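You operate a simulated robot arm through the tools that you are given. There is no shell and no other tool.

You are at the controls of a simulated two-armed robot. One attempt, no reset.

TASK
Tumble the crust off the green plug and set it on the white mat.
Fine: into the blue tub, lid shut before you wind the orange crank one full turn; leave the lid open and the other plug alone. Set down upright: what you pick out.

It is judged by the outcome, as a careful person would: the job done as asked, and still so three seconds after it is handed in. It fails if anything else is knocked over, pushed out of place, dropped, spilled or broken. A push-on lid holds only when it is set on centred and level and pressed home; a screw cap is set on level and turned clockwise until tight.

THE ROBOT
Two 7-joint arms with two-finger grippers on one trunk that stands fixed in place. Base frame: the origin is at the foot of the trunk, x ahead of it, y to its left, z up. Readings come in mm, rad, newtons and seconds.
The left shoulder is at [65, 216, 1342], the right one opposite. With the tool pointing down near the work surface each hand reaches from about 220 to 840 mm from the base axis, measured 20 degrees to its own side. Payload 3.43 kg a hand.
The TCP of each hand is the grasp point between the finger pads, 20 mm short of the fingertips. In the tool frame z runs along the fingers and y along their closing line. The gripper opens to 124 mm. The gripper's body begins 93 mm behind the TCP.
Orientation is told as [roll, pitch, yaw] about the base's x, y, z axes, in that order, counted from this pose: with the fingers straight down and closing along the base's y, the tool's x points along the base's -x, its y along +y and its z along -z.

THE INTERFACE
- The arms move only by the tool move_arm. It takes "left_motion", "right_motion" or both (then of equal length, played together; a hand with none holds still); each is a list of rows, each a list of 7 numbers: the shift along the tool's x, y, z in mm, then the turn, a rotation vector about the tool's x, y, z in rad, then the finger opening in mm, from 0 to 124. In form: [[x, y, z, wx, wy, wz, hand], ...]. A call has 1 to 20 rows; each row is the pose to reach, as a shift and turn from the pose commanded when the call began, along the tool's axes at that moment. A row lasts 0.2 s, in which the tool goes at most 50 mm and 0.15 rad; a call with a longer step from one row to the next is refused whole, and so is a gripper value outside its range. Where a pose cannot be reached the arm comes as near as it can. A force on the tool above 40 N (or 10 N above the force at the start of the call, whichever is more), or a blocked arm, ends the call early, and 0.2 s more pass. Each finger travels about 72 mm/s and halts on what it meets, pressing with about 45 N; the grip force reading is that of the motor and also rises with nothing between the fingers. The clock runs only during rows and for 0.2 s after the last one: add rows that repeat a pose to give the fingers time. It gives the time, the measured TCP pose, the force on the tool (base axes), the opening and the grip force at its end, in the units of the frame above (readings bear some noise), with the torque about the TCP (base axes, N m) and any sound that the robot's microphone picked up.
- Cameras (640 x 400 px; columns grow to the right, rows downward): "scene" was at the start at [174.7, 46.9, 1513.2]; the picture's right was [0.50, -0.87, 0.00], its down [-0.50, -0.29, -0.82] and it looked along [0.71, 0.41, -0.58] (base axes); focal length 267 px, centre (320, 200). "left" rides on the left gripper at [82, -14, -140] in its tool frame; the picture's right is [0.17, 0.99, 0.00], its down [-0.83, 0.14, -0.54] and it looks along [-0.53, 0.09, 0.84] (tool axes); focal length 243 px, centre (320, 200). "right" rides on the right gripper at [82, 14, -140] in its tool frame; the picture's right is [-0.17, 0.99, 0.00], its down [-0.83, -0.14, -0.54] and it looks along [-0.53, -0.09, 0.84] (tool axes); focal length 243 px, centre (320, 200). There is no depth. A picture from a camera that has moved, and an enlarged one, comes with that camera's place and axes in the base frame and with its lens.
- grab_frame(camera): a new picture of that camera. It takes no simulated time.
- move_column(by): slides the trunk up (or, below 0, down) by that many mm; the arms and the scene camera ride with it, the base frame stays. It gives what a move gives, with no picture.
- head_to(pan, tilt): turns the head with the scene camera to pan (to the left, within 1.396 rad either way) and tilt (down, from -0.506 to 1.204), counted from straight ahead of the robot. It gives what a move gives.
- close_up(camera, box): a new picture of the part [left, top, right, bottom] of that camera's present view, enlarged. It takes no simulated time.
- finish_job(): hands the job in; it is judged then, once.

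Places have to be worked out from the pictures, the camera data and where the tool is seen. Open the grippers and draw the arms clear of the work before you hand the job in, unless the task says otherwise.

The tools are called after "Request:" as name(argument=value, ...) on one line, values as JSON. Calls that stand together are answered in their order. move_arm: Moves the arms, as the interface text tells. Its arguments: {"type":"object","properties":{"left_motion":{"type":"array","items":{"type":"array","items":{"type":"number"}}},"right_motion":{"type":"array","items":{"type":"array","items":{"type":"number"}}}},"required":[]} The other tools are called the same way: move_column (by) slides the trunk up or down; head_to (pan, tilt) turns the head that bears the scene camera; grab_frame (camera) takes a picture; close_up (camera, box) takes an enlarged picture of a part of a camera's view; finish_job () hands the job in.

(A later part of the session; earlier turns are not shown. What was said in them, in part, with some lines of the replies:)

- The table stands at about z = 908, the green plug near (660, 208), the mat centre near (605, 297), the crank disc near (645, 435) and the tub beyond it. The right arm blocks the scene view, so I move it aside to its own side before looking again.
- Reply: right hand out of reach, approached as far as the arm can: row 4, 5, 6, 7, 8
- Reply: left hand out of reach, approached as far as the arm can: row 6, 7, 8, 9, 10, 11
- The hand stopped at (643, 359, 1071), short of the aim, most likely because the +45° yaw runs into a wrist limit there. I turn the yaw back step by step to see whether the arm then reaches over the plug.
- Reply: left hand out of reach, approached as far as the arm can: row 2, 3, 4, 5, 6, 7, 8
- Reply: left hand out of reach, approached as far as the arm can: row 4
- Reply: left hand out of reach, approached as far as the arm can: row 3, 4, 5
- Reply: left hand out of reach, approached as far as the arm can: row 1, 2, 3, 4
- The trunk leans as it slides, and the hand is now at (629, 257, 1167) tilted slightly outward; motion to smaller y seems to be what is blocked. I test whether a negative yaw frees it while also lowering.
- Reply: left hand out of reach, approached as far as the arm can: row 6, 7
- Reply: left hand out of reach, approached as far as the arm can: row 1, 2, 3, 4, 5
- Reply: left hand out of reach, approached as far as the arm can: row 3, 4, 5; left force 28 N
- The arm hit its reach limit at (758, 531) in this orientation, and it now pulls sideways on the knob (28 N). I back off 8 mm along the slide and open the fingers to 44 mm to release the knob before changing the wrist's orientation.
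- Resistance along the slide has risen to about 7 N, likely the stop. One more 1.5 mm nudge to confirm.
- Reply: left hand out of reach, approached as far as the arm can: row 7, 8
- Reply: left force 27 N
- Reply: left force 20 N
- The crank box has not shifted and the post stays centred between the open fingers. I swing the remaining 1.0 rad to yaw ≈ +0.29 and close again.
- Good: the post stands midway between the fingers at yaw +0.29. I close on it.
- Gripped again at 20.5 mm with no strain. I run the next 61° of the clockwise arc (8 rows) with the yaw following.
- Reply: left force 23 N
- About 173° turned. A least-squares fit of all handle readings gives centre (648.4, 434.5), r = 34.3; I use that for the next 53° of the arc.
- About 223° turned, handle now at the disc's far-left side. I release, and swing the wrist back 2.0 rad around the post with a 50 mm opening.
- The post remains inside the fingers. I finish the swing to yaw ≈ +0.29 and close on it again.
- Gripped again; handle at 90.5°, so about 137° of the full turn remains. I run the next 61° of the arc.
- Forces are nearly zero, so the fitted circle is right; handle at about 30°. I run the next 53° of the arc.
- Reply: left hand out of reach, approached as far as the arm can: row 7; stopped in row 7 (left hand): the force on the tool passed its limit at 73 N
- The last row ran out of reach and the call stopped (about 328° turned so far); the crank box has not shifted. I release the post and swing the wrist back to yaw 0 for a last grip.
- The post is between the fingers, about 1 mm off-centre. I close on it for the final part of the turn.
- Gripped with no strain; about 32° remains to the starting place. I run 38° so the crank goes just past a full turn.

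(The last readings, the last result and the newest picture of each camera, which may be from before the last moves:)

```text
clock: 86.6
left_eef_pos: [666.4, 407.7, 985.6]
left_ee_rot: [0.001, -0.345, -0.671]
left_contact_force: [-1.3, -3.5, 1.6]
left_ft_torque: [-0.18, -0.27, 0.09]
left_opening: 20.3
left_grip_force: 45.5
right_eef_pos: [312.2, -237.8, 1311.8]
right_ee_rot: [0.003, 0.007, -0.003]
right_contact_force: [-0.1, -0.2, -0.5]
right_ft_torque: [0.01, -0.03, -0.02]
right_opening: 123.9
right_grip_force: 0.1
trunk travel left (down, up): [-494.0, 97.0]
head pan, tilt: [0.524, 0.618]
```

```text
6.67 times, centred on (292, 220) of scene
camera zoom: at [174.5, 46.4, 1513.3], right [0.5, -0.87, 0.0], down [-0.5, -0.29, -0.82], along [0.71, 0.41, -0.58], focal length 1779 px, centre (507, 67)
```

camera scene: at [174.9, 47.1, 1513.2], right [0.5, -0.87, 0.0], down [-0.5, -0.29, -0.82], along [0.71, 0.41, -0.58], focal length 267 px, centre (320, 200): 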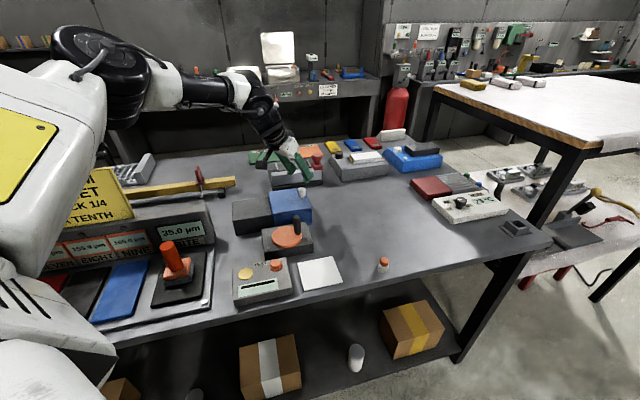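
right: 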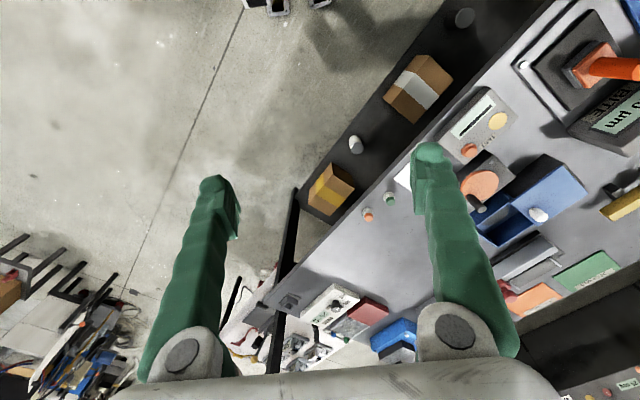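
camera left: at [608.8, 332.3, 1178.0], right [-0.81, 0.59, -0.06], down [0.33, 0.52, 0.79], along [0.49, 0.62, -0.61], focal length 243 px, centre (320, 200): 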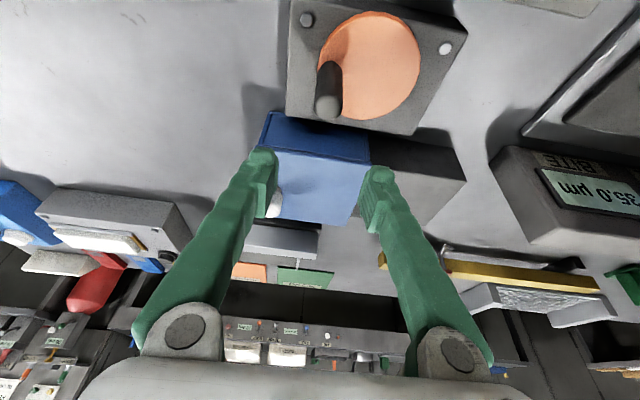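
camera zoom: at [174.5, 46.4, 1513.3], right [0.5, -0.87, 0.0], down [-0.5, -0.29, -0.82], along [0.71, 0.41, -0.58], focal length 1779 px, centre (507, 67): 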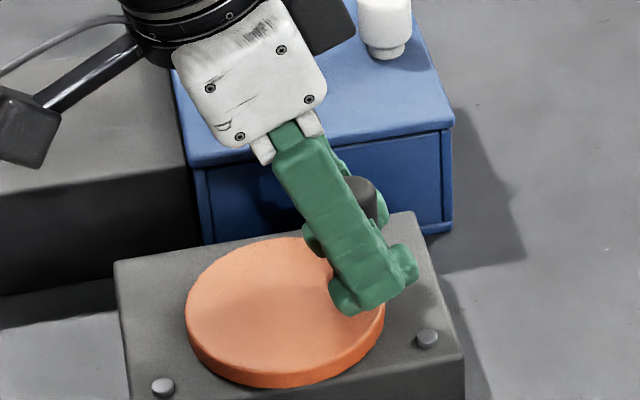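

The handle is now at about −55°, some 8° past its start, so just over a full turn. I open the fingers and lift straight off the post.

Request:
move_arm(left_motion=[[0, 0, 0, 0, 0, 0, 32], [0, 0, 0, 0, 0, 0, 46], [0, 0, 0, 0, 0, 0, 56], [-10.2, 0, -28.2, 0, 0, 0, 56], [-20.4, 0, -56.4, 0, 0, 0, 56], [-32.3, 0, -89.3, 0, 0, 0, 56], [-32.3, 0, -89.3, 0, 0, 0, 56]])

Request:
close_up(camera="scene", box=[244, 190, 340, 250])

Request:
grab_frame(camera="scene")

```text
clock: 88.2
left_eef_pos: [665.7, 410.5, 1080.5]
left_ee_rot: [-0.001, -0.346, -0.668]
left_contact_force: [-0.9, 0.4, -0.3]
left_ft_torque: [0.02, -0.03, 0.0]
left_opening: 56.0
left_grip_force: 0.1
right_eef_pos: [314.0, -236.6, 1310.9]
right_ee_rot: [0.0, 0.006, -0.003]
right_contact_force: [0.2, -0.6, 0.8]
right_ft_torque: [-0.05, -0.01, -0.01]
right_opening: 124.0
right_grip_force: 0.1
trunk travel left (down, up): [-494.0, 97.0]
head pan, tilt: [0.524, 0.618]
```

```text
6.67 times, centred on (292, 220) of scene
camera zoom: at [175.0, 47.0, 1513.2], right [0.5, -0.87, 0.0], down [-0.5, -0.29, -0.82], along [0.71, 0.41, -0.58], focal length 1779 px, centre (507, 67)
```

zoom: 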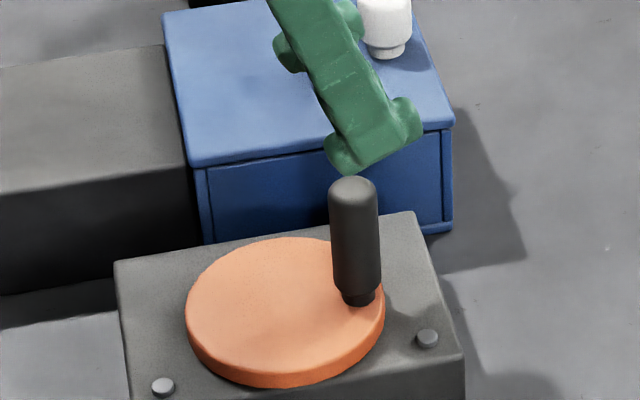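

```text
taken
camera scene: at [175.0, 47.0, 1513.2], right [0.5, -0.87, 0.0], down [-0.5, -0.29, -0.82], along [0.71, 0.41, -0.58], focal length 267 px, centre (320, 200)
```

scene: 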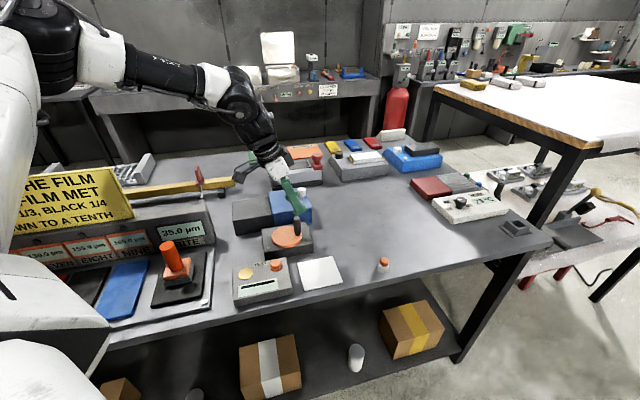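

The handle stands just past its starting place: one full turn done with the lid shut. Now I go back to the lid knob (about (804, 485)) high above, turning to yaw −0.2.

Request:
move_arm(left_motion=[[-14.1, 35.8, 4.4, -0.04, 0, -0.11, 60], [-28.3, 71.6, 8.9, -0.08, 0, -0.22, 60], [-42.4, 107.5, 13.3, -0.12, 0, -0.33, 60], [-56.6, 143.3, 17.8, -0.159, 0, -0.44, 60], [-56.6, 143.3, 17.8, -0.159, 0, -0.44, 60]])

Request:
move_arm(left_motion=[[0, 0, 0, 0, -0.077, 0, 60], [0, 0, 0, 0, -0.154, 0, 60], [0, 0, 0, 0, -0.154, 0, 60]])

Request:
close_up(camera="left", box=[220, 60, 420, 185])

Request:
close_up(camera="scene", box=[230, 150, 358, 230])

```text
clock: 89.4
left_eef_pos: [785.7, 476.6, 1083.6]
left_ee_rot: [0.002, -0.344, -0.199]
left_contact_force: [0.1, -0.2, -0.3]
left_ft_torque: [-0.03, 0.01, 0.0]
left_opening: 59.8
left_grip_force: 0.1
left hand out of reach, approached as far as the arm can: row 4, 5
right_eef_pos: [311.6, -237.4, 1312.6]
right_ee_rot: [0.002, 0.005, -0.003]
right_contact_force: [0.2, -0.5, -0.6]
right_ft_torque: [0.03, -0.02, -0.01]
right_opening: 123.9
right_grip_force: 0.1
trunk travel left (down, up): [-494.0, 97.0]
head pan, tilt: [0.524, 0.618]
```

```text
clock: 90.2
left_eef_pos: [786.7, 479.4, 1080.3]
left_ee_rot: [0.002, -0.498, -0.202]
left_contact_force: [-0.3, -0.6, -0.5]
left_ft_torque: [0.02, 0.0, 0.0]
left_opening: 60.1
left_grip_force: 0.2
right_eef_pos: [314.6, -236.9, 1311.2]
right_ee_rot: [0.0, 0.008, -0.002]
right_contact_force: [0.1, -0.3, -0.7]
right_ft_torque: [0.03, 0.03, -0.01]
right_opening: 124.0
right_grip_force: 0.2
trunk travel left (down, up): [-494.0, 97.0]
head pan, tilt: [0.524, 0.618]
```

```text
3.20 times, centred on (320, 122) of left
camera zoom: at [648.0, 492.6, 1164.1], right [0.05, 1.0, -0.08], down [0.49, 0.04, 0.87], along [0.87, -0.09, -0.48], focal length 776 px, centre (320, 448)
```

zoom: 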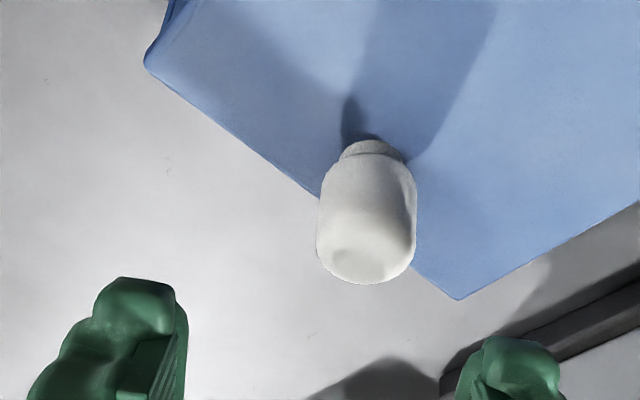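

```text
5.00 times, centred on (294, 190) of scene
camera zoom: at [175.8, 46.3, 1513.1], right [0.5, -0.87, 0.0], down [-0.5, -0.29, -0.81], along [0.71, 0.41, -0.58], focal length 1334 px, centre (450, 250)
```

zoom: 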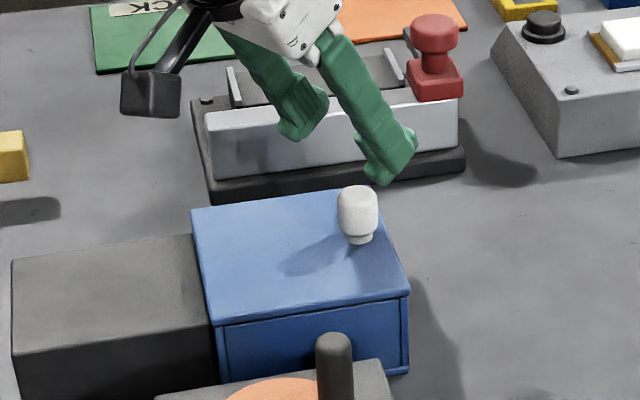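

The knob comes out at (803, 485.4), matching. I shift over it and descend to the same grip height as before (TCP z ≈ 1006).

Request:
move_arm(left_motion=[[-9.3, 9.2, 5, 0, 0, 0, 60], [2, 9.2, 26, 0, 0, 0, 60], [14, 9.2, 48, 0, 0, 0, 60], [26.3, 9.2, 70.4, 0, 0, 0, 60], [26.3, 9.2, 70.4, 0, 0, 0, 60]])

Request:
close_up(camera="left", box=[220, 100, 420, 225])

Request:
close_up(camera="scene", box=[230, 150, 358, 230])

```text
clock: 91.4
left_eef_pos: [797.2, 486.5, 1005.5]
left_ee_rot: [0.001, -0.499, -0.199]
left_contact_force: [-0.1, 0.7, -1.3]
left_ft_torque: [-0.01, -0.01, 0.0]
left_opening: 60.1
left_grip_force: 0.1
right_eef_pos: [312.7, -236.6, 1313.5]
right_ee_rot: [0.0, 0.007, -0.004]
right_contact_force: [0.1, 0.4, 0.1]
right_ft_torque: [0.01, -0.03, -0.02]
right_opening: 124.1
right_grip_force: 0.2
trunk travel left (down, up): [-494.0, 97.0]
head pan, tilt: [0.524, 0.618]
```

```text
3.20 times, centred on (320, 162) of left
camera zoom: at [658.1, 500.0, 1087.7], right [0.05, 1.0, -0.08], down [0.49, 0.04, 0.87], along [0.87, -0.09, -0.48], focal length 776 px, centre (320, 320)
```

zoom: 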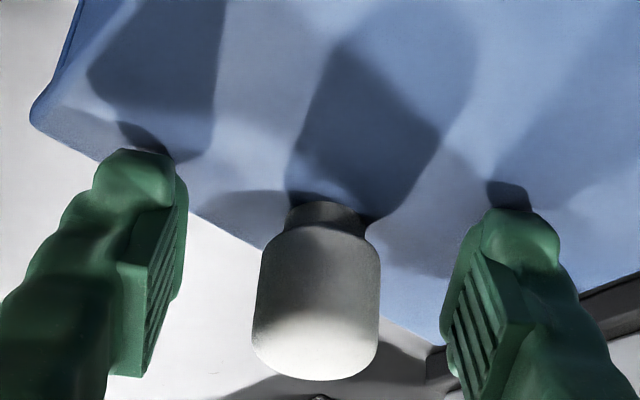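

```text
5.00 times, centred on (294, 190) of scene
camera zoom: at [174.4, 46.9, 1513.3], right [0.5, -0.87, 0.0], down [-0.5, -0.29, -0.82], along [0.71, 0.41, -0.58], focal length 1334 px, centre (450, 250)
```

zoom: 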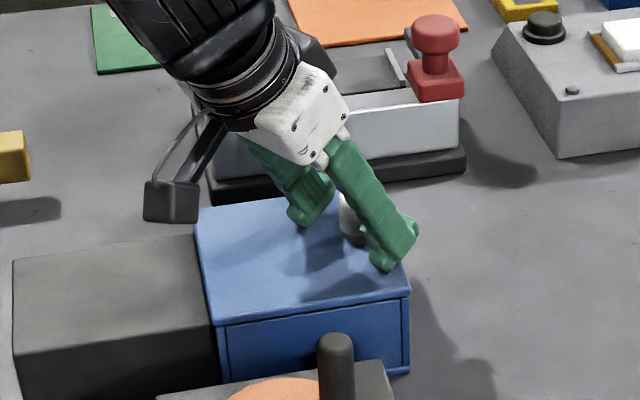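

Aligned on the knob. I close and begin sliding the lid back to the left (20 mm first).

Request:
move_arm(left_motion=[[0, 0, 0, 0, 0, 0, 45], [0, 0, 0, 0, 0, 0, 30], [0, 0, 0, 0, 0, 0, 22], [0, 0, 0, 0, 0, 0, 22], [3.7, 2.8, -2, 0, 0, 0, 22], [7.3, 5.5, -4, 0, 0, 0, 22], [14.6, 11, -8, 0, 0, 0, 22]])

Request:
close_up(camera="scene", box=[230, 150, 358, 230])

```text
clock: 93.0
left_eef_pos: [784.3, 499.7, 1004.1]
left_ee_rot: [0.0, -0.498, -0.199]
left_contact_force: [8.1, 2.5, -2.1]
left_ft_torque: [0.01, 0.04, 0.11]
left_opening: 26.7
left_grip_force: 45.3
right_eef_pos: [314.6, -236.4, 1312.4]
right_ee_rot: [0.001, 0.007, -0.004]
right_contact_force: [0.5, 0.1, 0.4]
right_ft_torque: [0.01, 0.0, -0.03]
right_opening: 123.9
right_grip_force: 0.1
trunk travel left (down, up): [-494.0, 97.0]
head pan, tilt: [0.524, 0.618]
```

```text
5.00 times, centred on (294, 190) of scene
camera zoom: at [175.8, 47.7, 1513.1], right [0.5, -0.87, 0.0], down [-0.5, -0.29, -0.81], along [0.71, 0.41, -0.58], focal length 1334 px, centre (450, 250)
```

zoom: 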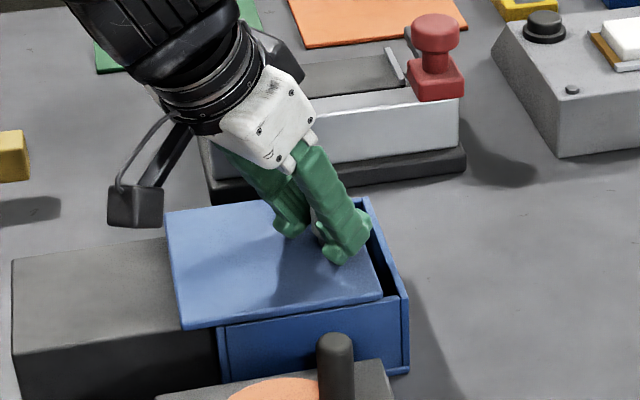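

The lid slides back well. I continue 60 mm with a slight sideways correction.

Request:
move_arm(left_motion=[[6.6, 6.8, -3.6, 0, 0, 0, 22], [13.9, 12.3, -7.6, 0, 0, 0, 22], [21.2, 17.8, -11.6, 0, 0, 0, 22], [28.6, 23.3, -15.6, 0, 0, 0, 22], [35.9, 28.8, -19.6, 0, 0, 0, 22], [43.2, 34.3, -23.7, 0, 0, 0, 22]])

Request:
close_up(camera="scene", box=[220, 150, 348, 230])

```text
clock: 94.4
left_eef_pos: [740.9, 544.7, 1002.4]
left_ee_rot: [-0.001, -0.496, -0.2]
left_contact_force: [2.7, -1.7, -11.9]
left_ft_torque: [0.01, 0.28, 0.06]
left_opening: 26.5
left_grip_force: 45.2
right_eef_pos: [314.7, -235.4, 1311.9]
right_ee_rot: [0.001, 0.008, -0.003]
right_contact_force: [0.5, -0.2, 0.0]
right_ft_torque: [-0.02, -0.01, -0.01]
right_opening: 123.8
right_grip_force: 0.1
trunk travel left (down, up): [-494.0, 97.0]
head pan, tilt: [0.524, 0.618]
```

```text
5.00 times, centred on (284, 190) of scene
camera zoom: at [176.6, 48.1, 1512.9], right [0.5, -0.87, 0.0], down [-0.5, -0.29, -0.81], along [0.71, 0.41, -0.58], focal length 1334 px, centre (500, 250)
```

zoom: 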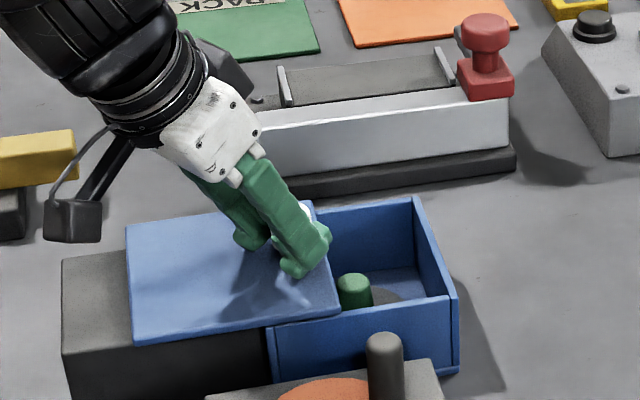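

The plug inside is now all green: the crust is off. I slide the lid on another 24 mm toward its open stop.

Request:
move_arm(left_motion=[[6.3, 4.4, -2.3, 0, 0, 0, 22], [12.2, 8.8, -5.5, 0, 0, 0, 22], [18, 13.2, -8.7, 0, 0, 0, 22]])

Request:
close_up(camera="scene", box=[220, 150, 348, 230])

```text
clock: 95.2
left_eef_pos: [724.0, 559.3, 1004.6]
left_ee_rot: [0.0, -0.498, -0.201]
left_contact_force: [-1.1, -5.1, -6.8]
left_ft_torque: [-0.09, 0.09, 0.02]
left_opening: 26.6
left_grip_force: 44.5
right_eef_pos: [314.0, -236.6, 1312.5]
right_ee_rot: [0.002, 0.007, -0.003]
right_contact_force: [0.9, 0.7, 0.2]
right_ft_torque: [-0.02, 0.0, -0.01]
right_opening: 123.8
right_grip_force: 0.1
trunk travel left (down, up): [-494.0, 97.0]
head pan, tilt: [0.524, 0.618]
```

```text
5.00 times, centred on (284, 190) of scene
camera zoom: at [175.4, 46.9, 1513.2], right [0.5, -0.87, 0.0], down [-0.5, -0.29, -0.81], along [0.71, 0.41, -0.58], focal length 1334 px, centre (500, 250)
```

zoom: 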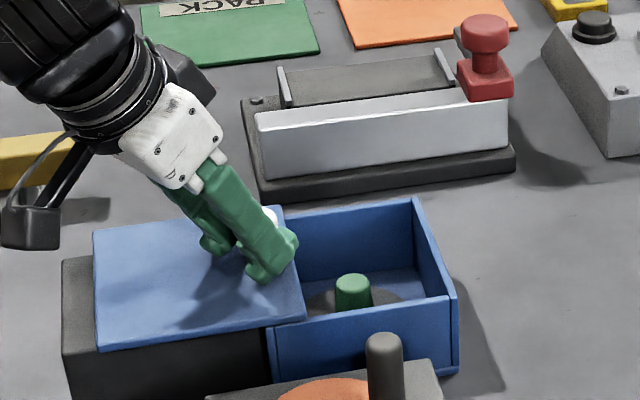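

About 12 mm from the original open position. I slide the rest in small steps.

Request:
move_arm(left_motion=[[2.9, 2.2, -1.6, 0, 0, 0, 22], [5.9, 4.4, -3.2, 0, 0, 0, 22], [7.3, 5.5, -4, 0, 0, 0, 22]])

Request:
close_up(camera="scene", box=[220, 150, 348, 230])

```text
clock: 96.0
left_eef_pos: [718.5, 565.2, 1004.0]
left_ee_rot: [0.001, -0.498, -0.203]
left_contact_force: [-6.5, -10.7, -8.4]
left_ft_torque: [-0.17, -0.22, -0.11]
left_opening: 26.4
left_grip_force: 44.9
right_eef_pos: [314.0, -238.3, 1312.4]
right_ee_rot: [0.002, 0.006, -0.004]
right_contact_force: [0.3, 0.2, 0.1]
right_ft_torque: [-0.02, 0.03, 0.0]
right_opening: 123.9
right_grip_force: 0.0
trunk travel left (down, up): [-494.0, 97.0]
head pan, tilt: [0.524, 0.618]
```

```text
5.00 times, centred on (284, 190) of scene
camera zoom: at [174.8, 46.0, 1513.2], right [0.5, -0.87, 0.0], down [-0.5, -0.29, -0.82], along [0.71, 0.41, -0.58], focal length 1334 px, centre (500, 250)
```

zoom: 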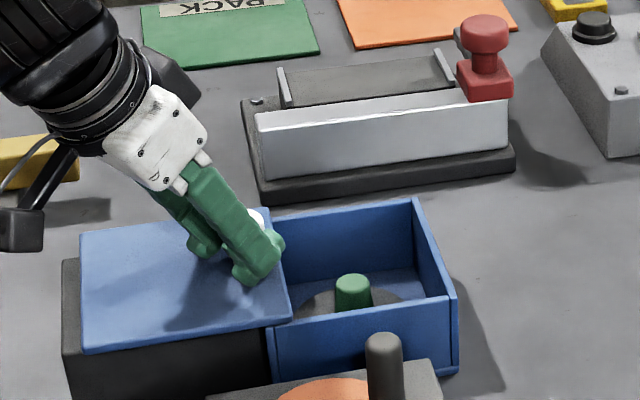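

Only about 3 mm from where it stood originally. One last small push, easing the sideways strain.

Request:
move_arm(left_motion=[[1.4, 0.4, -0.8, 0, 0, 0, 22], [2.7, 0.8, -1.5, 0, 0, 0, 22]])

Request:
close_up(camera="scene", box=[220, 150, 348, 230])

```text
clock: 96.6
left_eef_pos: [715.3, 568.3, 1004.2]
left_ee_rot: [0.002, -0.497, -0.202]
left_contact_force: [-4.5, -8.4, -9.5]
left_ft_torque: [-0.02, 0.23, -0.06]
left_opening: 26.5
left_grip_force: 44.9
right_eef_pos: [313.6, -236.8, 1311.3]
right_ee_rot: [0.0, 0.007, -0.002]
right_contact_force: [0.1, 0.4, 0.2]
right_ft_torque: [0.0, 0.0, -0.04]
right_opening: 123.9
right_grip_force: 0.0
trunk travel left (down, up): [-494.0, 97.0]
head pan, tilt: [0.524, 0.618]
```

```text
5.00 times, centred on (284, 190) of scene
camera zoom: at [175.2, 46.5, 1513.1], right [0.5, -0.87, 0.0], down [-0.5, -0.29, -0.82], along [0.71, 0.41, -0.58], focal length 1334 px, centre (500, 250)
```

zoom: 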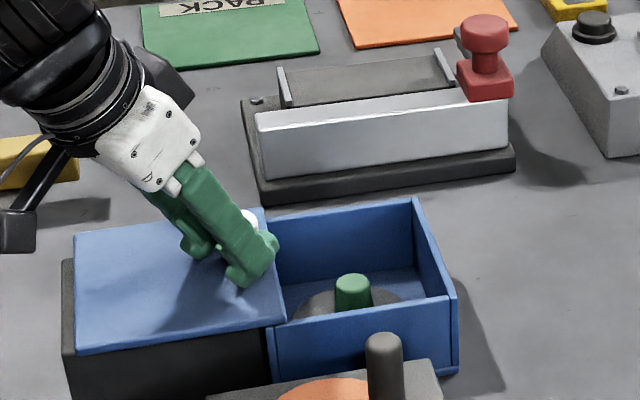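

The lid is back at its original open position. I release the knob and lift straight up.

Request:
move_arm(left_motion=[[0, 0, 0, 0, 0, 0, 36], [0, 0, 0, 0, 0, 0, 48], [0, 0, 0, 0, 0, 0, 58], [-10, 0, -18, 0, 0, 0, 58], [-24, 0, -44, 0, 0, 0, 58], [-38, 0, -70, 0, 0, 0, 58], [-38, 0, -70, 0, 0, 0, 58]])

Request:
close_up(camera="scene", box=[220, 150, 348, 230])

Request:
grab_frame(camera="left")

```text
clock: 98.2
left_eef_pos: [716.7, 573.2, 1083.7]
left_ee_rot: [0.0, -0.497, -0.2]
left_contact_force: [1.4, 0.1, 0.3]
left_ft_torque: [0.01, 0.0, -0.04]
left_opening: 57.8
left_grip_force: 0.0
right_eef_pos: [313.4, -237.2, 1312.1]
right_ee_rot: [-0.001, 0.008, -0.005]
right_contact_force: [0.1, 0.0, -0.1]
right_ft_torque: [0.02, 0.03, -0.04]
right_opening: 123.8
right_grip_force: 0.2
trunk travel left (down, up): [-494.0, 97.0]
head pan, tilt: [0.524, 0.618]
```

```text
5.00 times, centred on (284, 190) of scene
camera zoom: at [175.0, 47.1, 1513.1], right [0.5, -0.87, 0.0], down [-0.5, -0.29, -0.81], along [0.71, 0.41, -0.58], focal length 1334 px, centre (500, 250)
```

zoom: 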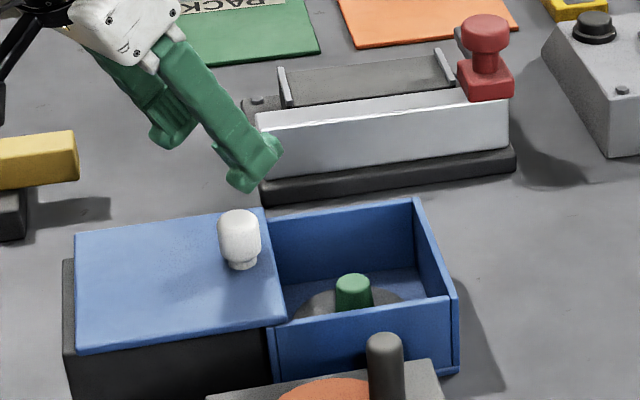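

```text
taken
camera left: at [577.6, 585.9, 1167.5], right [0.05, 1.0, -0.08], down [0.49, 0.04, 0.87], along [0.87, -0.09, -0.49], focal length 243 px, centre (320, 200)
```

left: 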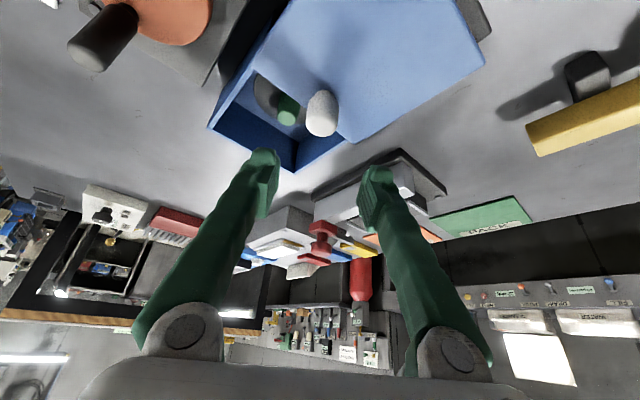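

The lid stands fully open and the plug, now bare green, stands upright on the disc. I move the hand above it and reduce the tilt to 0.35 as for the placing.

Request:
move_arm(left_motion=[[-19, -13.6, 11.7, 0, 0.05, 0, 58], [-38, -27.1, 23.4, 0, 0.1, 0, 58], [-56.8, -40.7, 35.1, 0, 0.15, 0, 58], [-56.8, -40.7, 35.1, 0, 0.15, 0, 58]])

Request:
move_arm(left_motion=[[0, 0, 0, 0.033, 0, 0.09, 54], [0, 0, 0, 0.065, 0, 0.179, 50], [0, 0, 0, 0.065, 0, 0.179, 50]])

Request:
grab_frame(camera="left")

Request:
close_up(camera="left", box=[240, 30, 400, 130])

```text
clock: 99.2
left_eef_pos: [773.0, 514.5, 1081.7]
left_ee_rot: [0.001, -0.35, -0.2]
left_contact_force: [-0.3, -0.2, 0.3]
left_ft_torque: [0.02, -0.02, 0.01]
left_opening: 58.0
left_grip_force: 0.1
right_eef_pos: [312.9, -236.4, 1310.8]
right_ee_rot: [-0.001, 0.006, -0.003]
right_contact_force: [0.3, -0.3, -0.2]
right_ft_torque: [-0.04, -0.01, -0.05]
right_opening: 124.2
right_grip_force: 0.0
trunk travel left (down, up): [-494.0, 97.0]
head pan, tilt: [0.524, 0.618]
```

```text
clock: 100.0
left_eef_pos: [772.9, 514.3, 1080.7]
left_ee_rot: [0.001, -0.35, -0.392]
left_contact_force: [-0.5, 0.6, 0.3]
left_ft_torque: [0.0, 0.02, 0.01]
left_opening: 50.3
left_grip_force: 0.0
right_eef_pos: [313.5, -237.2, 1310.9]
right_ee_rot: [0.001, 0.008, -0.003]
right_contact_force: [-0.2, 0.3, 0.1]
right_ft_torque: [0.02, 0.01, 0.0]
right_opening: 123.9
right_grip_force: 0.0
trunk travel left (down, up): [-494.0, 97.0]
head pan, tilt: [0.524, 0.618]
```

```text
taken
camera left: at [651.1, 550.0, 1184.0], right [0.23, 0.97, -0.06], down [0.6, -0.1, 0.79], along [0.76, -0.22, -0.61], focal length 243 px, centre (320, 200)
```

left: 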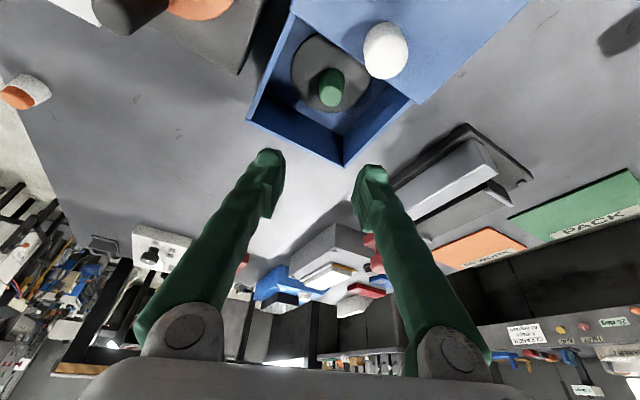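

```text
4.00 times, centred on (320, 80) of left
camera zoom: at [651.1, 550.0, 1184.0], right [0.23, 0.97, -0.06], down [0.6, -0.1, 0.79], along [0.76, -0.22, -0.61], focal length 970 px, centre (320, 680)
```

zoom: 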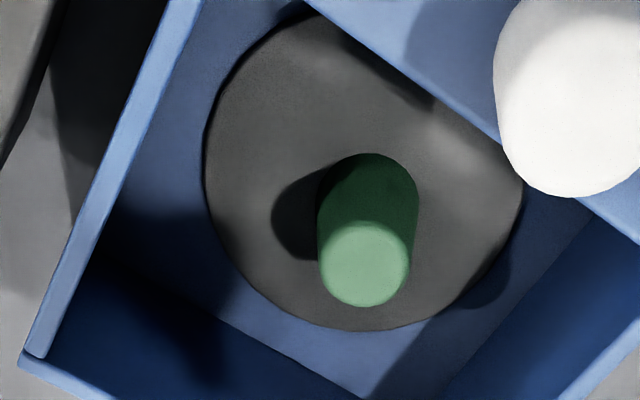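

The plug's axis is about 7 mm outward and 4.8 mm left of the hand's TCP, upright. I centre on it and descend to z ≈ 970 with a 50 mm opening.

Request:
move_arm(left_motion=[[-4.1, 4.8, 1.5, 0, 0, 0, 50], [8.5, 4.8, 35.9, 0, 0, 0, 50], [21, 4.8, 70.3, 0, 0, 0, 50], [33.6, 4.8, 104.8, 0, 0, 0, 50], [33.6, 4.8, 104.8, 0, 0, 0, 50]])

Request:
close_up(camera="left", box=[220, 90, 420, 215])

Request:
close_up(camera="scene", box=[244, 170, 340, 230])

```text
clock: 101.2
left_eef_pos: [778.8, 518.2, 971.4]
left_ee_rot: [0.002, -0.349, -0.393]
left_contact_force: [-0.7, 0.6, -0.4]
left_ft_torque: [0.01, -0.02, 0.01]
left_opening: 50.1
left_grip_force: 0.1
right_eef_pos: [312.3, -236.1, 1312.1]
right_ee_rot: [-0.001, 0.006, -0.003]
right_contact_force: [-0.8, 0.4, -0.6]
right_ft_torque: [0.05, -0.01, -0.03]
right_opening: 124.0
right_grip_force: 0.1
trunk travel left (down, up): [-494.0, 97.0]
head pan, tilt: [0.524, 0.618]
```

```text
3.20 times, centred on (320, 152) of left
camera zoom: at [657.6, 552.6, 1073.9], right [0.23, 0.97, -0.06], down [0.6, -0.1, 0.79], along [0.76, -0.22, -0.61], focal length 776 px, centre (320, 352)
```

zoom: 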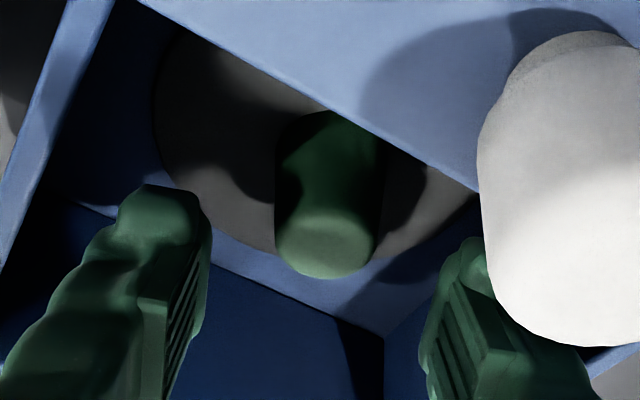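

```text
6.67 times, centred on (292, 200) of scene
camera zoom: at [174.3, 46.7, 1513.3], right [0.5, -0.87, 0.0], down [-0.5, -0.29, -0.82], along [0.71, 0.41, -0.58], focal length 1779 px, centre (507, 200)
```

zoom: 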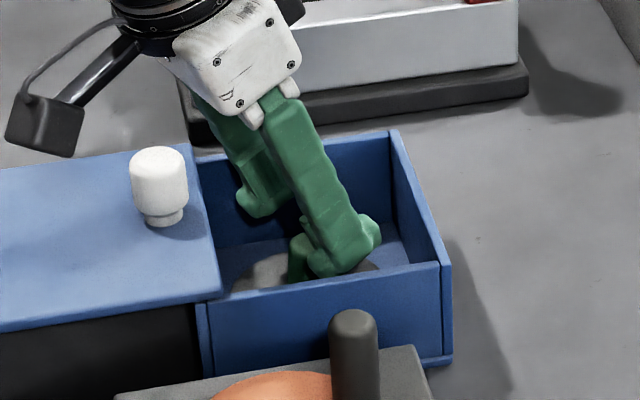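

Centred within a millimetre sideways. I go down the last 29 mm (tips ≈ 923, floor ≈ 903) and close on the plug.

Request:
move_arm(left_motion=[[5, 0.5, 13.6, 0, 0, 0, 50], [9.9, 0.7, 27.3, 0, 0, 0, 50], [9.9, 0.7, 27.3, 0, 0, 0, 50], [9.9, 0.7, 27.3, 0, 0, 0, 36], [9.9, 0.7, 27.3, 0, 0, 0, 24], [9.9, 0.7, 27.3, 0, 0, 0, 14], [9.9, 0.7, 27.3, 0, 0, 0, 14]])

Request:
close_up(camera="left", box=[220, 90, 420, 215])

Request:
close_up(camera="scene", box=[244, 170, 340, 230])

```text
clock: 102.8
left_eef_pos: [776.4, 519.1, 941.9]
left_ee_rot: [0.001, -0.352, -0.39]
left_contact_force: [-0.1, -0.1, -0.1]
left_ft_torque: [0.0, 0.0, 0.01]
left_opening: 22.0
left_grip_force: 44.9
right_eef_pos: [313.8, -237.0, 1312.1]
right_ee_rot: [0.0, 0.006, -0.003]
right_contact_force: [0.4, -0.8, 0.8]
right_ft_torque: [0.0, 0.02, -0.02]
right_opening: 123.9
right_grip_force: 0.0
trunk travel left (down, up): [-494.0, 97.0]
head pan, tilt: [0.524, 0.618]
```

```text
3.20 times, centred on (320, 152) of left
camera zoom: at [654.8, 554.1, 1044.7], right [0.23, 0.97, -0.06], down [0.6, -0.1, 0.79], along [0.76, -0.22, -0.61], focal length 776 px, centre (320, 352)
```

zoom: 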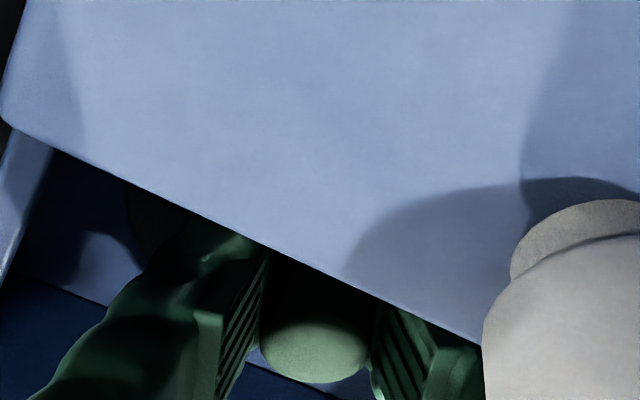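

```text
6.67 times, centred on (292, 200) of scene
camera zoom: at [174.8, 46.9, 1513.2], right [0.5, -0.87, 0.0], down [-0.5, -0.29, -0.82], along [0.71, 0.41, -0.58], focal length 1779 px, centre (507, 200)
```

zoom: 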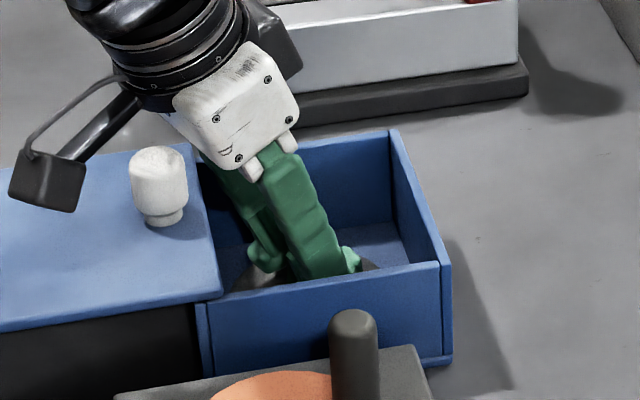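

Gripped the bare plug (22 mm, 45 N). I lift it straight up 138 mm, clear of the tub.

Request:
move_arm(left_motion=[[-5.2, 0, -14.1, 0, 0, 0, 14], [-17.2, 0, -46.9, 0, 0, 0, 14], [-32, 0, -88, 0, 0, 0, 14], [-47.6, 0, -129.5, 0, 0, 0, 14], [-47.6, 0, -129.5, 0, 0, 0, 14]])

Request:
grab_frame(camera="left")

Request:
close_up(camera="scene", box=[220, 140, 348, 220])

```text
clock: 104.0
left_eef_pos: [781.9, 520.8, 1080.2]
left_ee_rot: [0.0, -0.35, -0.39]
left_contact_force: [1.1, -0.5, -1.3]
left_ft_torque: [-0.02, -0.01, -0.01]
left_opening: 22.0
left_grip_force: 45.0
right_eef_pos: [313.4, -238.0, 1311.7]
right_ee_rot: [-0.001, 0.009, -0.004]
right_contact_force: [-0.2, -0.7, -0.1]
right_ft_torque: [-0.03, 0.01, -0.02]
right_opening: 124.1
right_grip_force: 0.1
trunk travel left (down, up): [-494.0, 97.0]
head pan, tilt: [0.524, 0.618]
```

```text
taken
camera left: at [659.8, 556.2, 1183.1], right [0.23, 0.97, -0.06], down [0.6, -0.1, 0.79], along [0.76, -0.22, -0.61], focal length 243 px, centre (320, 200)
```

left: 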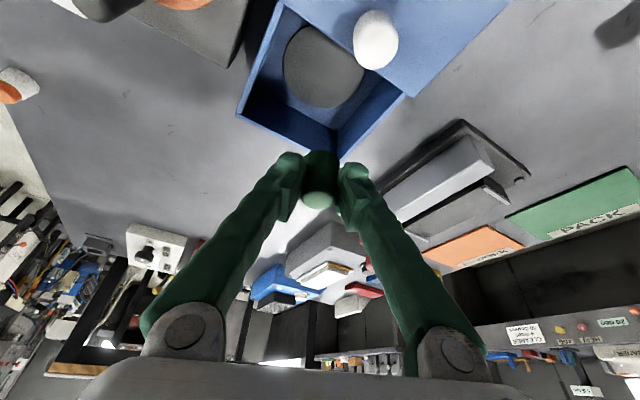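

```text
5.00 times, centred on (284, 180) of scene
camera zoom: at [175.2, 47.5, 1513.1], right [0.5, -0.87, 0.0], down [-0.5, -0.29, -0.81], along [0.71, 0.41, -0.58], focal length 1334 px, centre (500, 300)
```

zoom: 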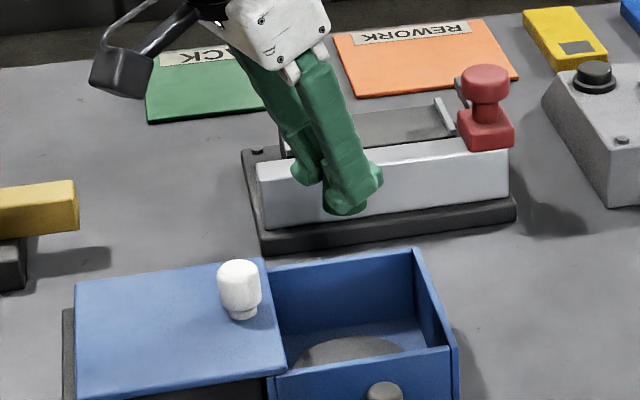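

The tub is empty and the plug is in hand. I carry it at z ≈ 1080 over to above the white mat.

Request:
move_arm(left_motion=[[11.2, -44.7, -4.1, 0, 0, 0, 14], [22.3, -89.4, -8.2, 0, 0, 0, 14], [33.5, -134.2, -12.3, 0, 0, 0, 14], [44.7, -178.9, -16.4, 0, 0, 0, 14], [55.8, -223.6, -20.5, 0, 0, 0, 14], [67, -268.3, -24.6, 0, 0, 0, 14], [67, -268.3, -24.6, 0, 0, 0, 14]])

Request:
grab_frame(camera="left")

Request:
close_up(camera="scene", box=[244, 200, 404, 300])

```text
clock: 105.6
left_eef_pos: [611.7, 298.2, 1082.0]
left_ee_rot: [-0.001, -0.349, -0.391]
left_contact_force: [0.3, 0.6, -1.0]
left_ft_torque: [0.01, 0.02, 0.0]
left_opening: 21.9
left_grip_force: 45.3
right_eef_pos: [314.0, -236.6, 1311.9]
right_ee_rot: [0.0, 0.008, -0.003]
right_contact_force: [-0.9, -1.1, 0.4]
right_ft_torque: [0.01, 0.03, 0.02]
right_opening: 124.0
right_grip_force: 0.1
trunk travel left (down, up): [-494.0, 97.0]
head pan, tilt: [0.524, 0.618]
```

```text
taken
camera left: at [489.2, 333.6, 1184.7], right [0.23, 0.97, -0.06], down [0.6, -0.1, 0.79], along [0.76, -0.22, -0.61], focal length 243 px, centre (320, 200)
```

left: 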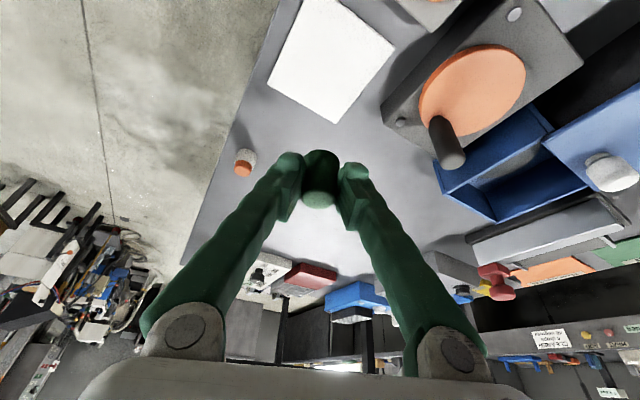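

```text
4.00 times, centred on (324, 250) of scene
camera zoom: at [174.8, 47.7, 1513.2], right [0.5, -0.87, 0.0], down [-0.5, -0.29, -0.81], along [0.71, 0.41, -0.58], focal length 1067 px, centre (304, 0)
```

zoom: 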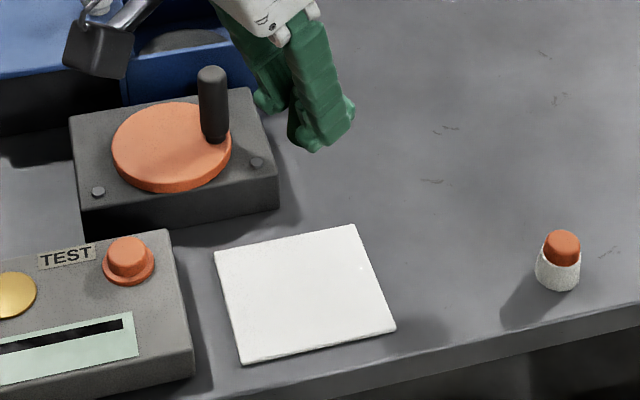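

The mat's centre comes out at about (608, 297). I shift 6.5 mm and lower the plug to about 18 mm above the mat.

Request:
move_arm(left_motion=[[16.4, -0.8, 38.7, 0, 0, 0, 14], [32.7, -1.7, 77.5, 0, 0, 0, 14], [49.1, -2.5, 116.2, 0, 0, 0, 14], [49.1, -2.5, 116.2, 0, 0, 0, 14]])

Request:
close_up(camera="left", box=[200, 40, 440, 190])

Request:
close_up(camera="scene", box=[280, 230, 360, 280])

```text
clock: 106.6
left_eef_pos: [603.1, 297.3, 952.8]
left_ee_rot: [0.002, -0.351, -0.393]
left_contact_force: [-0.5, 0.5, 0.6]
left_ft_torque: [0.01, 0.0, -0.01]
left_opening: 21.8
left_grip_force: 45.3
right_eef_pos: [312.2, -236.3, 1312.5]
right_ee_rot: [-0.001, 0.008, -0.004]
right_contact_force: [-0.3, 0.5, -0.2]
right_ft_torque: [0.01, -0.01, -0.01]
right_opening: 123.8
right_grip_force: 0.0
trunk travel left (down, up): [-494.0, 97.0]
head pan, tilt: [0.524, 0.618]
```

```text
2.67 times, centred on (320, 115) of left
camera zoom: at [482.8, 332.6, 1056.5], right [0.23, 0.97, -0.06], down [0.6, -0.1, 0.79], along [0.76, -0.22, -0.61], focal length 647 px, centre (320, 427)
```

zoom: 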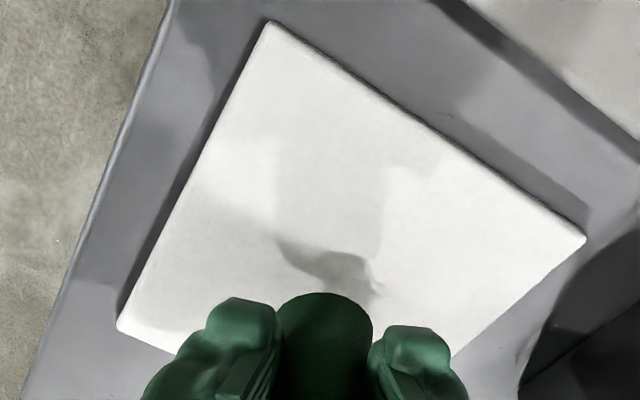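

```text
8.00 times, centred on (320, 255) of scene
camera zoom: at [174.3, 46.5, 1513.3], right [0.5, -0.87, 0.0], down [-0.5, -0.29, -0.82], along [0.71, 0.41, -0.58], focal length 2135 px, centre (320, -240)
```

zoom: 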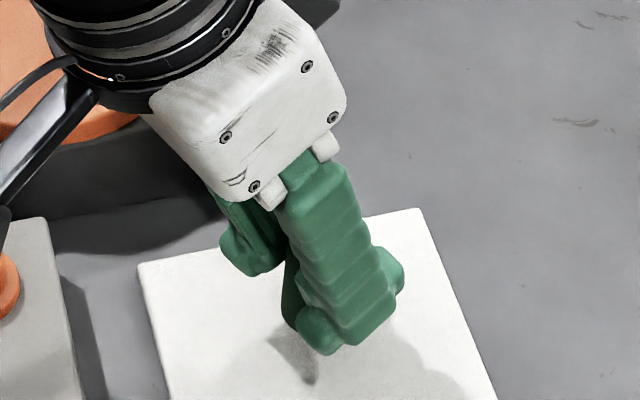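

The plug hangs over the mat's middle. I lower 12 mm more, then creep until contact.

Request:
move_arm(left_motion=[[1.4, 0, 3.8, 0, 0, 0, 14], [2.8, 0, 7.5, 0, 0, 0, 14], [4.1, 0, 11.3, 0, 0, 0, 14]])

Request:
move_arm(left_motion=[[0.35, 0, 0.95, 0, 0, 0, 14], [0.7, 0, 1.9, 0, 0, 0, 14]])

```text
clock: 107.4
left_eef_pos: [605.3, 299.9, 941.8]
left_ee_rot: [0.002, -0.35, -0.392]
left_contact_force: [-0.2, -0.5, 0.0]
left_ft_torque: [0.01, -0.03, -0.01]
left_opening: 21.8
left_grip_force: 45.0
right_eef_pos: [313.6, -237.0, 1312.2]
right_ee_rot: [0.0, 0.008, -0.004]
right_contact_force: [-0.2, 0.6, 0.1]
right_ft_torque: [0.01, 0.02, 0.0]
right_opening: 124.1
right_grip_force: 0.1
trunk travel left (down, up): [-494.0, 97.0]
head pan, tilt: [0.524, 0.618]
```

```text
clock: 108.0
left_eef_pos: [605.1, 299.4, 941.6]
left_ee_rot: [0.001, -0.349, -0.391]
left_contact_force: [-0.2, -0.2, -0.2]
left_ft_torque: [-0.01, -0.02, 0.03]
left_opening: 21.8
left_grip_force: 45.0
right_eef_pos: [313.8, -237.0, 1312.5]
right_ee_rot: [0.0, 0.008, -0.003]
right_contact_force: [0.8, -0.5, -0.8]
right_ft_torque: [0.0, 0.03, 0.01]
right_opening: 123.8
right_grip_force: 0.0
trunk travel left (down, up): [-494.0, 97.0]
head pan, tilt: [0.524, 0.618]
```

No contact yet around z ≈ 941. I keep creeping down 2 mm at a time.

Request:
move_arm(left_motion=[[0.35, 0, 0.95, 0, 0, 0, 14], [0.7, 0, 1.9, 0, 0, 0, 14]])

Request:
close_up(camera="scene", box=[280, 230, 360, 280])

```text
clock: 108.6
left_eef_pos: [603.2, 298.2, 940.0]
left_ee_rot: [0.002, -0.351, -0.391]
left_contact_force: [-2.2, 1.2, 6.0]
left_ft_torque: [0.01, 0.01, -0.02]
left_opening: 21.6
left_grip_force: 45.3
right_eef_pos: [312.6, -237.3, 1313.1]
right_ee_rot: [0.0, 0.006, -0.004]
right_contact_force: [-0.3, 1.1, 0.0]
right_ft_torque: [0.0, 0.02, 0.01]
right_opening: 124.1
right_grip_force: 0.0
trunk travel left (down, up): [-494.0, 97.0]
head pan, tilt: [0.524, 0.618]
```

```text
8.00 times, centred on (320, 255) of scene
camera zoom: at [173.8, 46.8, 1513.4], right [0.5, -0.87, 0.0], down [-0.5, -0.29, -0.82], along [0.71, 0.41, -0.58], focal length 2135 px, centre (320, -240)
```

zoom: 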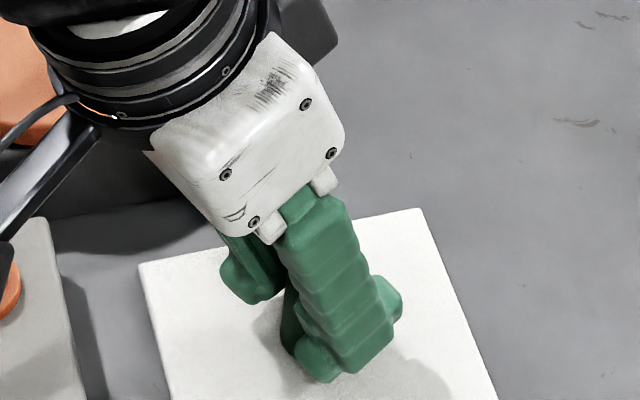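

Contact at about 6 N: the plug stands on the mat. I open the fingers slowly to release it.

Request:
move_arm(left_motion=[[0, 0, 0, 0, 0, 0, 24], [0, 0, 0, 0, 0, 0, 30], [0, 0, 0, 0, 0, 0, 40], [0, 0, 0, 0, 0, 0, 50], [0, 0, 0, 0, 0, 0, 50]])

Request:
close_up(camera="left", box=[200, 60, 440, 210])

Request:
close_up(camera="scene", box=[280, 230, 360, 280])

```text
clock: 109.8
left_eef_pos: [603.9, 298.9, 937.6]
left_ee_rot: [0.0, -0.349, -0.391]
left_contact_force: [0.5, 1.2, 0.2]
left_ft_torque: [0.03, 0.0, -0.02]
left_opening: 50.0
left_grip_force: 0.0
right_eef_pos: [314.0, -237.7, 1311.9]
right_ee_rot: [0.0, 0.009, -0.002]
right_contact_force: [-0.4, -0.1, 0.4]
right_ft_torque: [-0.02, -0.02, 0.0]
right_opening: 124.1
right_grip_force: 0.1
trunk travel left (down, up): [-494.0, 97.0]
head pan, tilt: [0.524, 0.618]
```

```text
2.67 times, centred on (320, 135) of left
camera zoom: at [482.5, 333.3, 1041.2], right [0.23, 0.97, -0.06], down [0.6, -0.1, 0.79], along [0.76, -0.22, -0.61], focal length 647 px, centre (320, 373)
```

zoom: 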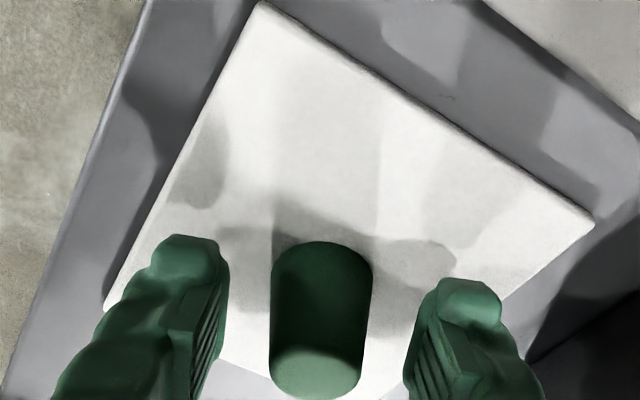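

```text
8.00 times, centred on (320, 255) of scene
camera zoom: at [174.7, 46.8, 1513.2], right [0.5, -0.87, 0.0], down [-0.5, -0.29, -0.82], along [0.71, 0.41, -0.58], focal length 2135 px, centre (320, -240)
```

zoom: 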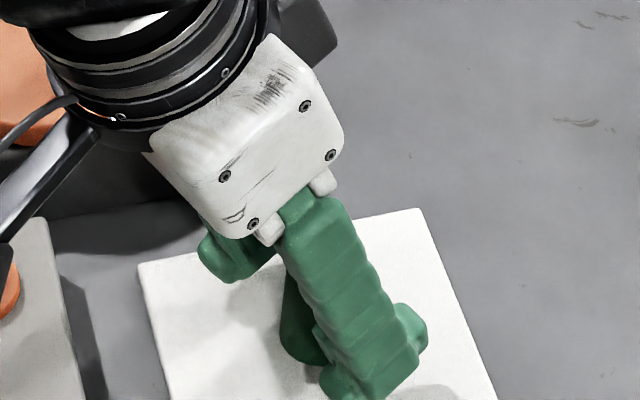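

The plug stands free and upright on the mat, clear of both fingers. I lift the hand straight up.

Request:
move_arm(left_motion=[[-5.2, 0, -14.1, 0, 0, 0, 50], [-14, 0, -38, 0, 0, 0, 50], [-28, 0, -76, 0, 0, 0, 50], [-42, 0, -114, 0, 0, 0, 50], [-52, 0, -141, 0, 0, 0, 50], [-52, 0, -141, 0, 0, 0, 50]])

Request:
grab_frame(camera="left")

Request:
close_up(camera="scene", box=[280, 230, 360, 280])

```text
clock: 111.2
left_eef_pos: [606.3, 295.6, 1088.7]
left_ee_rot: [-0.001, -0.349, -0.39]
left_contact_force: [0.1, 0.4, -0.2]
left_ft_torque: [0.03, 0.0, 0.01]
left_opening: 50.1
left_grip_force: 0.0
right_eef_pos: [313.9, -236.5, 1312.2]
right_ee_rot: [-0.001, 0.007, -0.003]
right_contact_force: [0.4, 1.3, -0.8]
right_ft_torque: [-0.03, 0.02, -0.02]
right_opening: 123.8
right_grip_force: 0.0
trunk travel left (down, up): [-494.0, 97.0]
head pan, tilt: [0.524, 0.618]
```

```text
taken
camera left: at [485.6, 331.2, 1191.4], right [0.23, 0.97, -0.06], down [0.6, -0.1, 0.79], along [0.76, -0.22, -0.61], focal length 243 px, centre (320, 200)
```

left: 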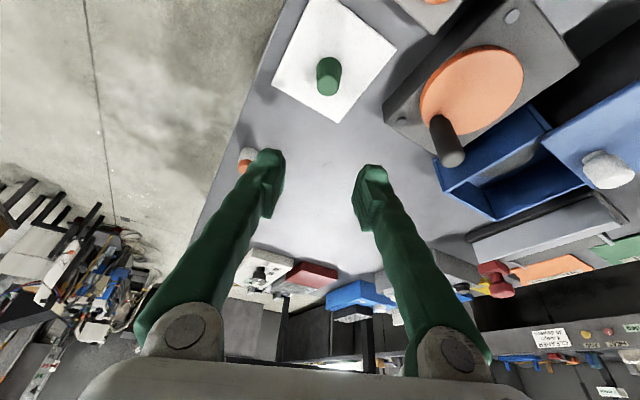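

```text
8.00 times, centred on (320, 255) of scene
camera zoom: at [175.1, 47.1, 1513.1], right [0.5, -0.87, 0.0], down [-0.5, -0.29, -0.81], along [0.71, 0.41, -0.58], focal length 2135 px, centre (320, -240)
```

zoom: 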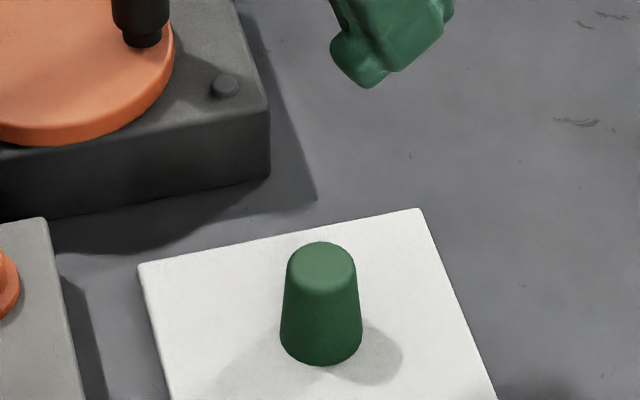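

The plug stands upright in the middle of the mat, crust gone. I withdraw the arm upward and back, clear of the work.

Request:
move_arm(left_motion=[[27, 6.6, -32.8, 0, 0, 0, 80], [54, 13.1, -65.5, 0, 0, 0, 100], [81, 19.7, -98.3, 0, 0, 0, 124], [108.2, 26.2, -131, 0, 0, 0, 124], [135.2, 32.8, -163.9, 0, 0, 0, 124], [162.3, 39.3, -196.6, 0, 0, 0, 124], [189.3, 45.9, -229.4, 0, 0, 0, 124], [189.3, 45.9, -229.4, 0, 0, 0, 124]])

Request:
grab_frame(camera="scene")

Request:
close_up(camera="scene", box=[220, 170, 420, 295])

```text
clock: 113.0
left_eef_pos: [388.2, 434.6, 1240.9]
left_ee_rot: [-0.001, -0.347, -0.393]
left_contact_force: [1.3, 0.4, 0.9]
left_ft_torque: [0.01, 0.04, -0.01]
left_opening: 124.3
left_grip_force: 0.0
right_eef_pos: [313.5, -238.0, 1311.6]
right_ee_rot: [0.0, 0.008, -0.003]
right_contact_force: [0.4, -0.5, 0.4]
right_ft_torque: [0.0, 0.02, 0.02]
right_opening: 123.9
right_grip_force: 0.1
trunk travel left (down, up): [-494.0, 97.0]
head pan, tilt: [0.524, 0.618]
```

```text
taken
camera scene: at [176.1, 46.3, 1513.0], right [0.5, -0.87, 0.0], down [-0.5, -0.29, -0.81], along [0.71, 0.41, -0.58], focal length 267 px, centre (320, 200)
```

scene: 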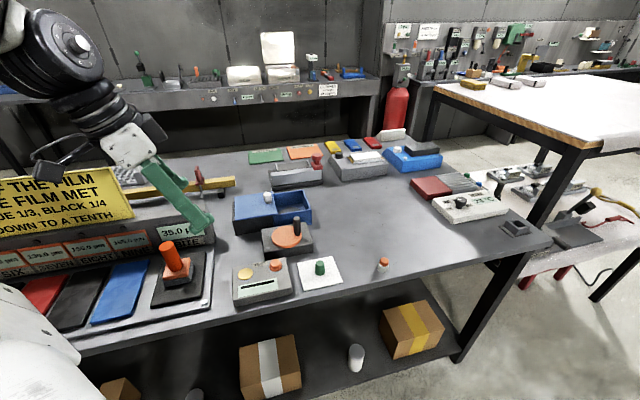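

```text
3.20 times, centred on (320, 232) of scene
camera zoom: at [176.1, 46.3, 1513.0], right [0.5, -0.87, 0.0], down [-0.5, -0.29, -0.81], along [0.71, 0.41, -0.58], focal length 854 px, centre (320, 96)
```

zoom: 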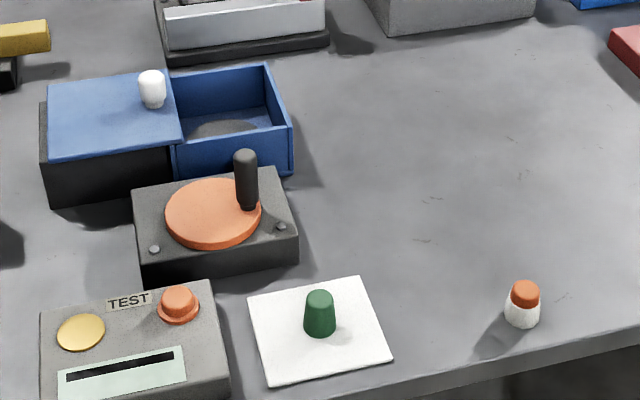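

The final state is as asked. The bare green plug stands upright on the white mat and the lid is open. The crank has had one full turn with the lid shut, the orange plug is untouched, and both grippers are open and clear. I hand the job in.

Request:
finish_job()

```text
The job is handed in.
```

The green plug's crust is off and the plug stands upright near the middle of the white mat. I handed the job in; no verdict came back.

- **Tumbling:** I put the plug in the blue tub and slid the lid shut against its stop. I then wound the orange crank clockwise through about 368°, a few degrees past one full turn.
- **Crank:** I had to re-grip the handle several times. Near the end, one move hit its force limit (73 N). The crank box did not shift, and I finished the turn after a fresh grip.
- **Lid:** It is slid back to its original open position and left there.
- **Other plug:** The orange plug was not touched and still has its crust.
- **Everything else:** Nothing was knocked over or dropped, and nothing else looks moved in the final picture. Both grippers are open and the arms are clear of the work.
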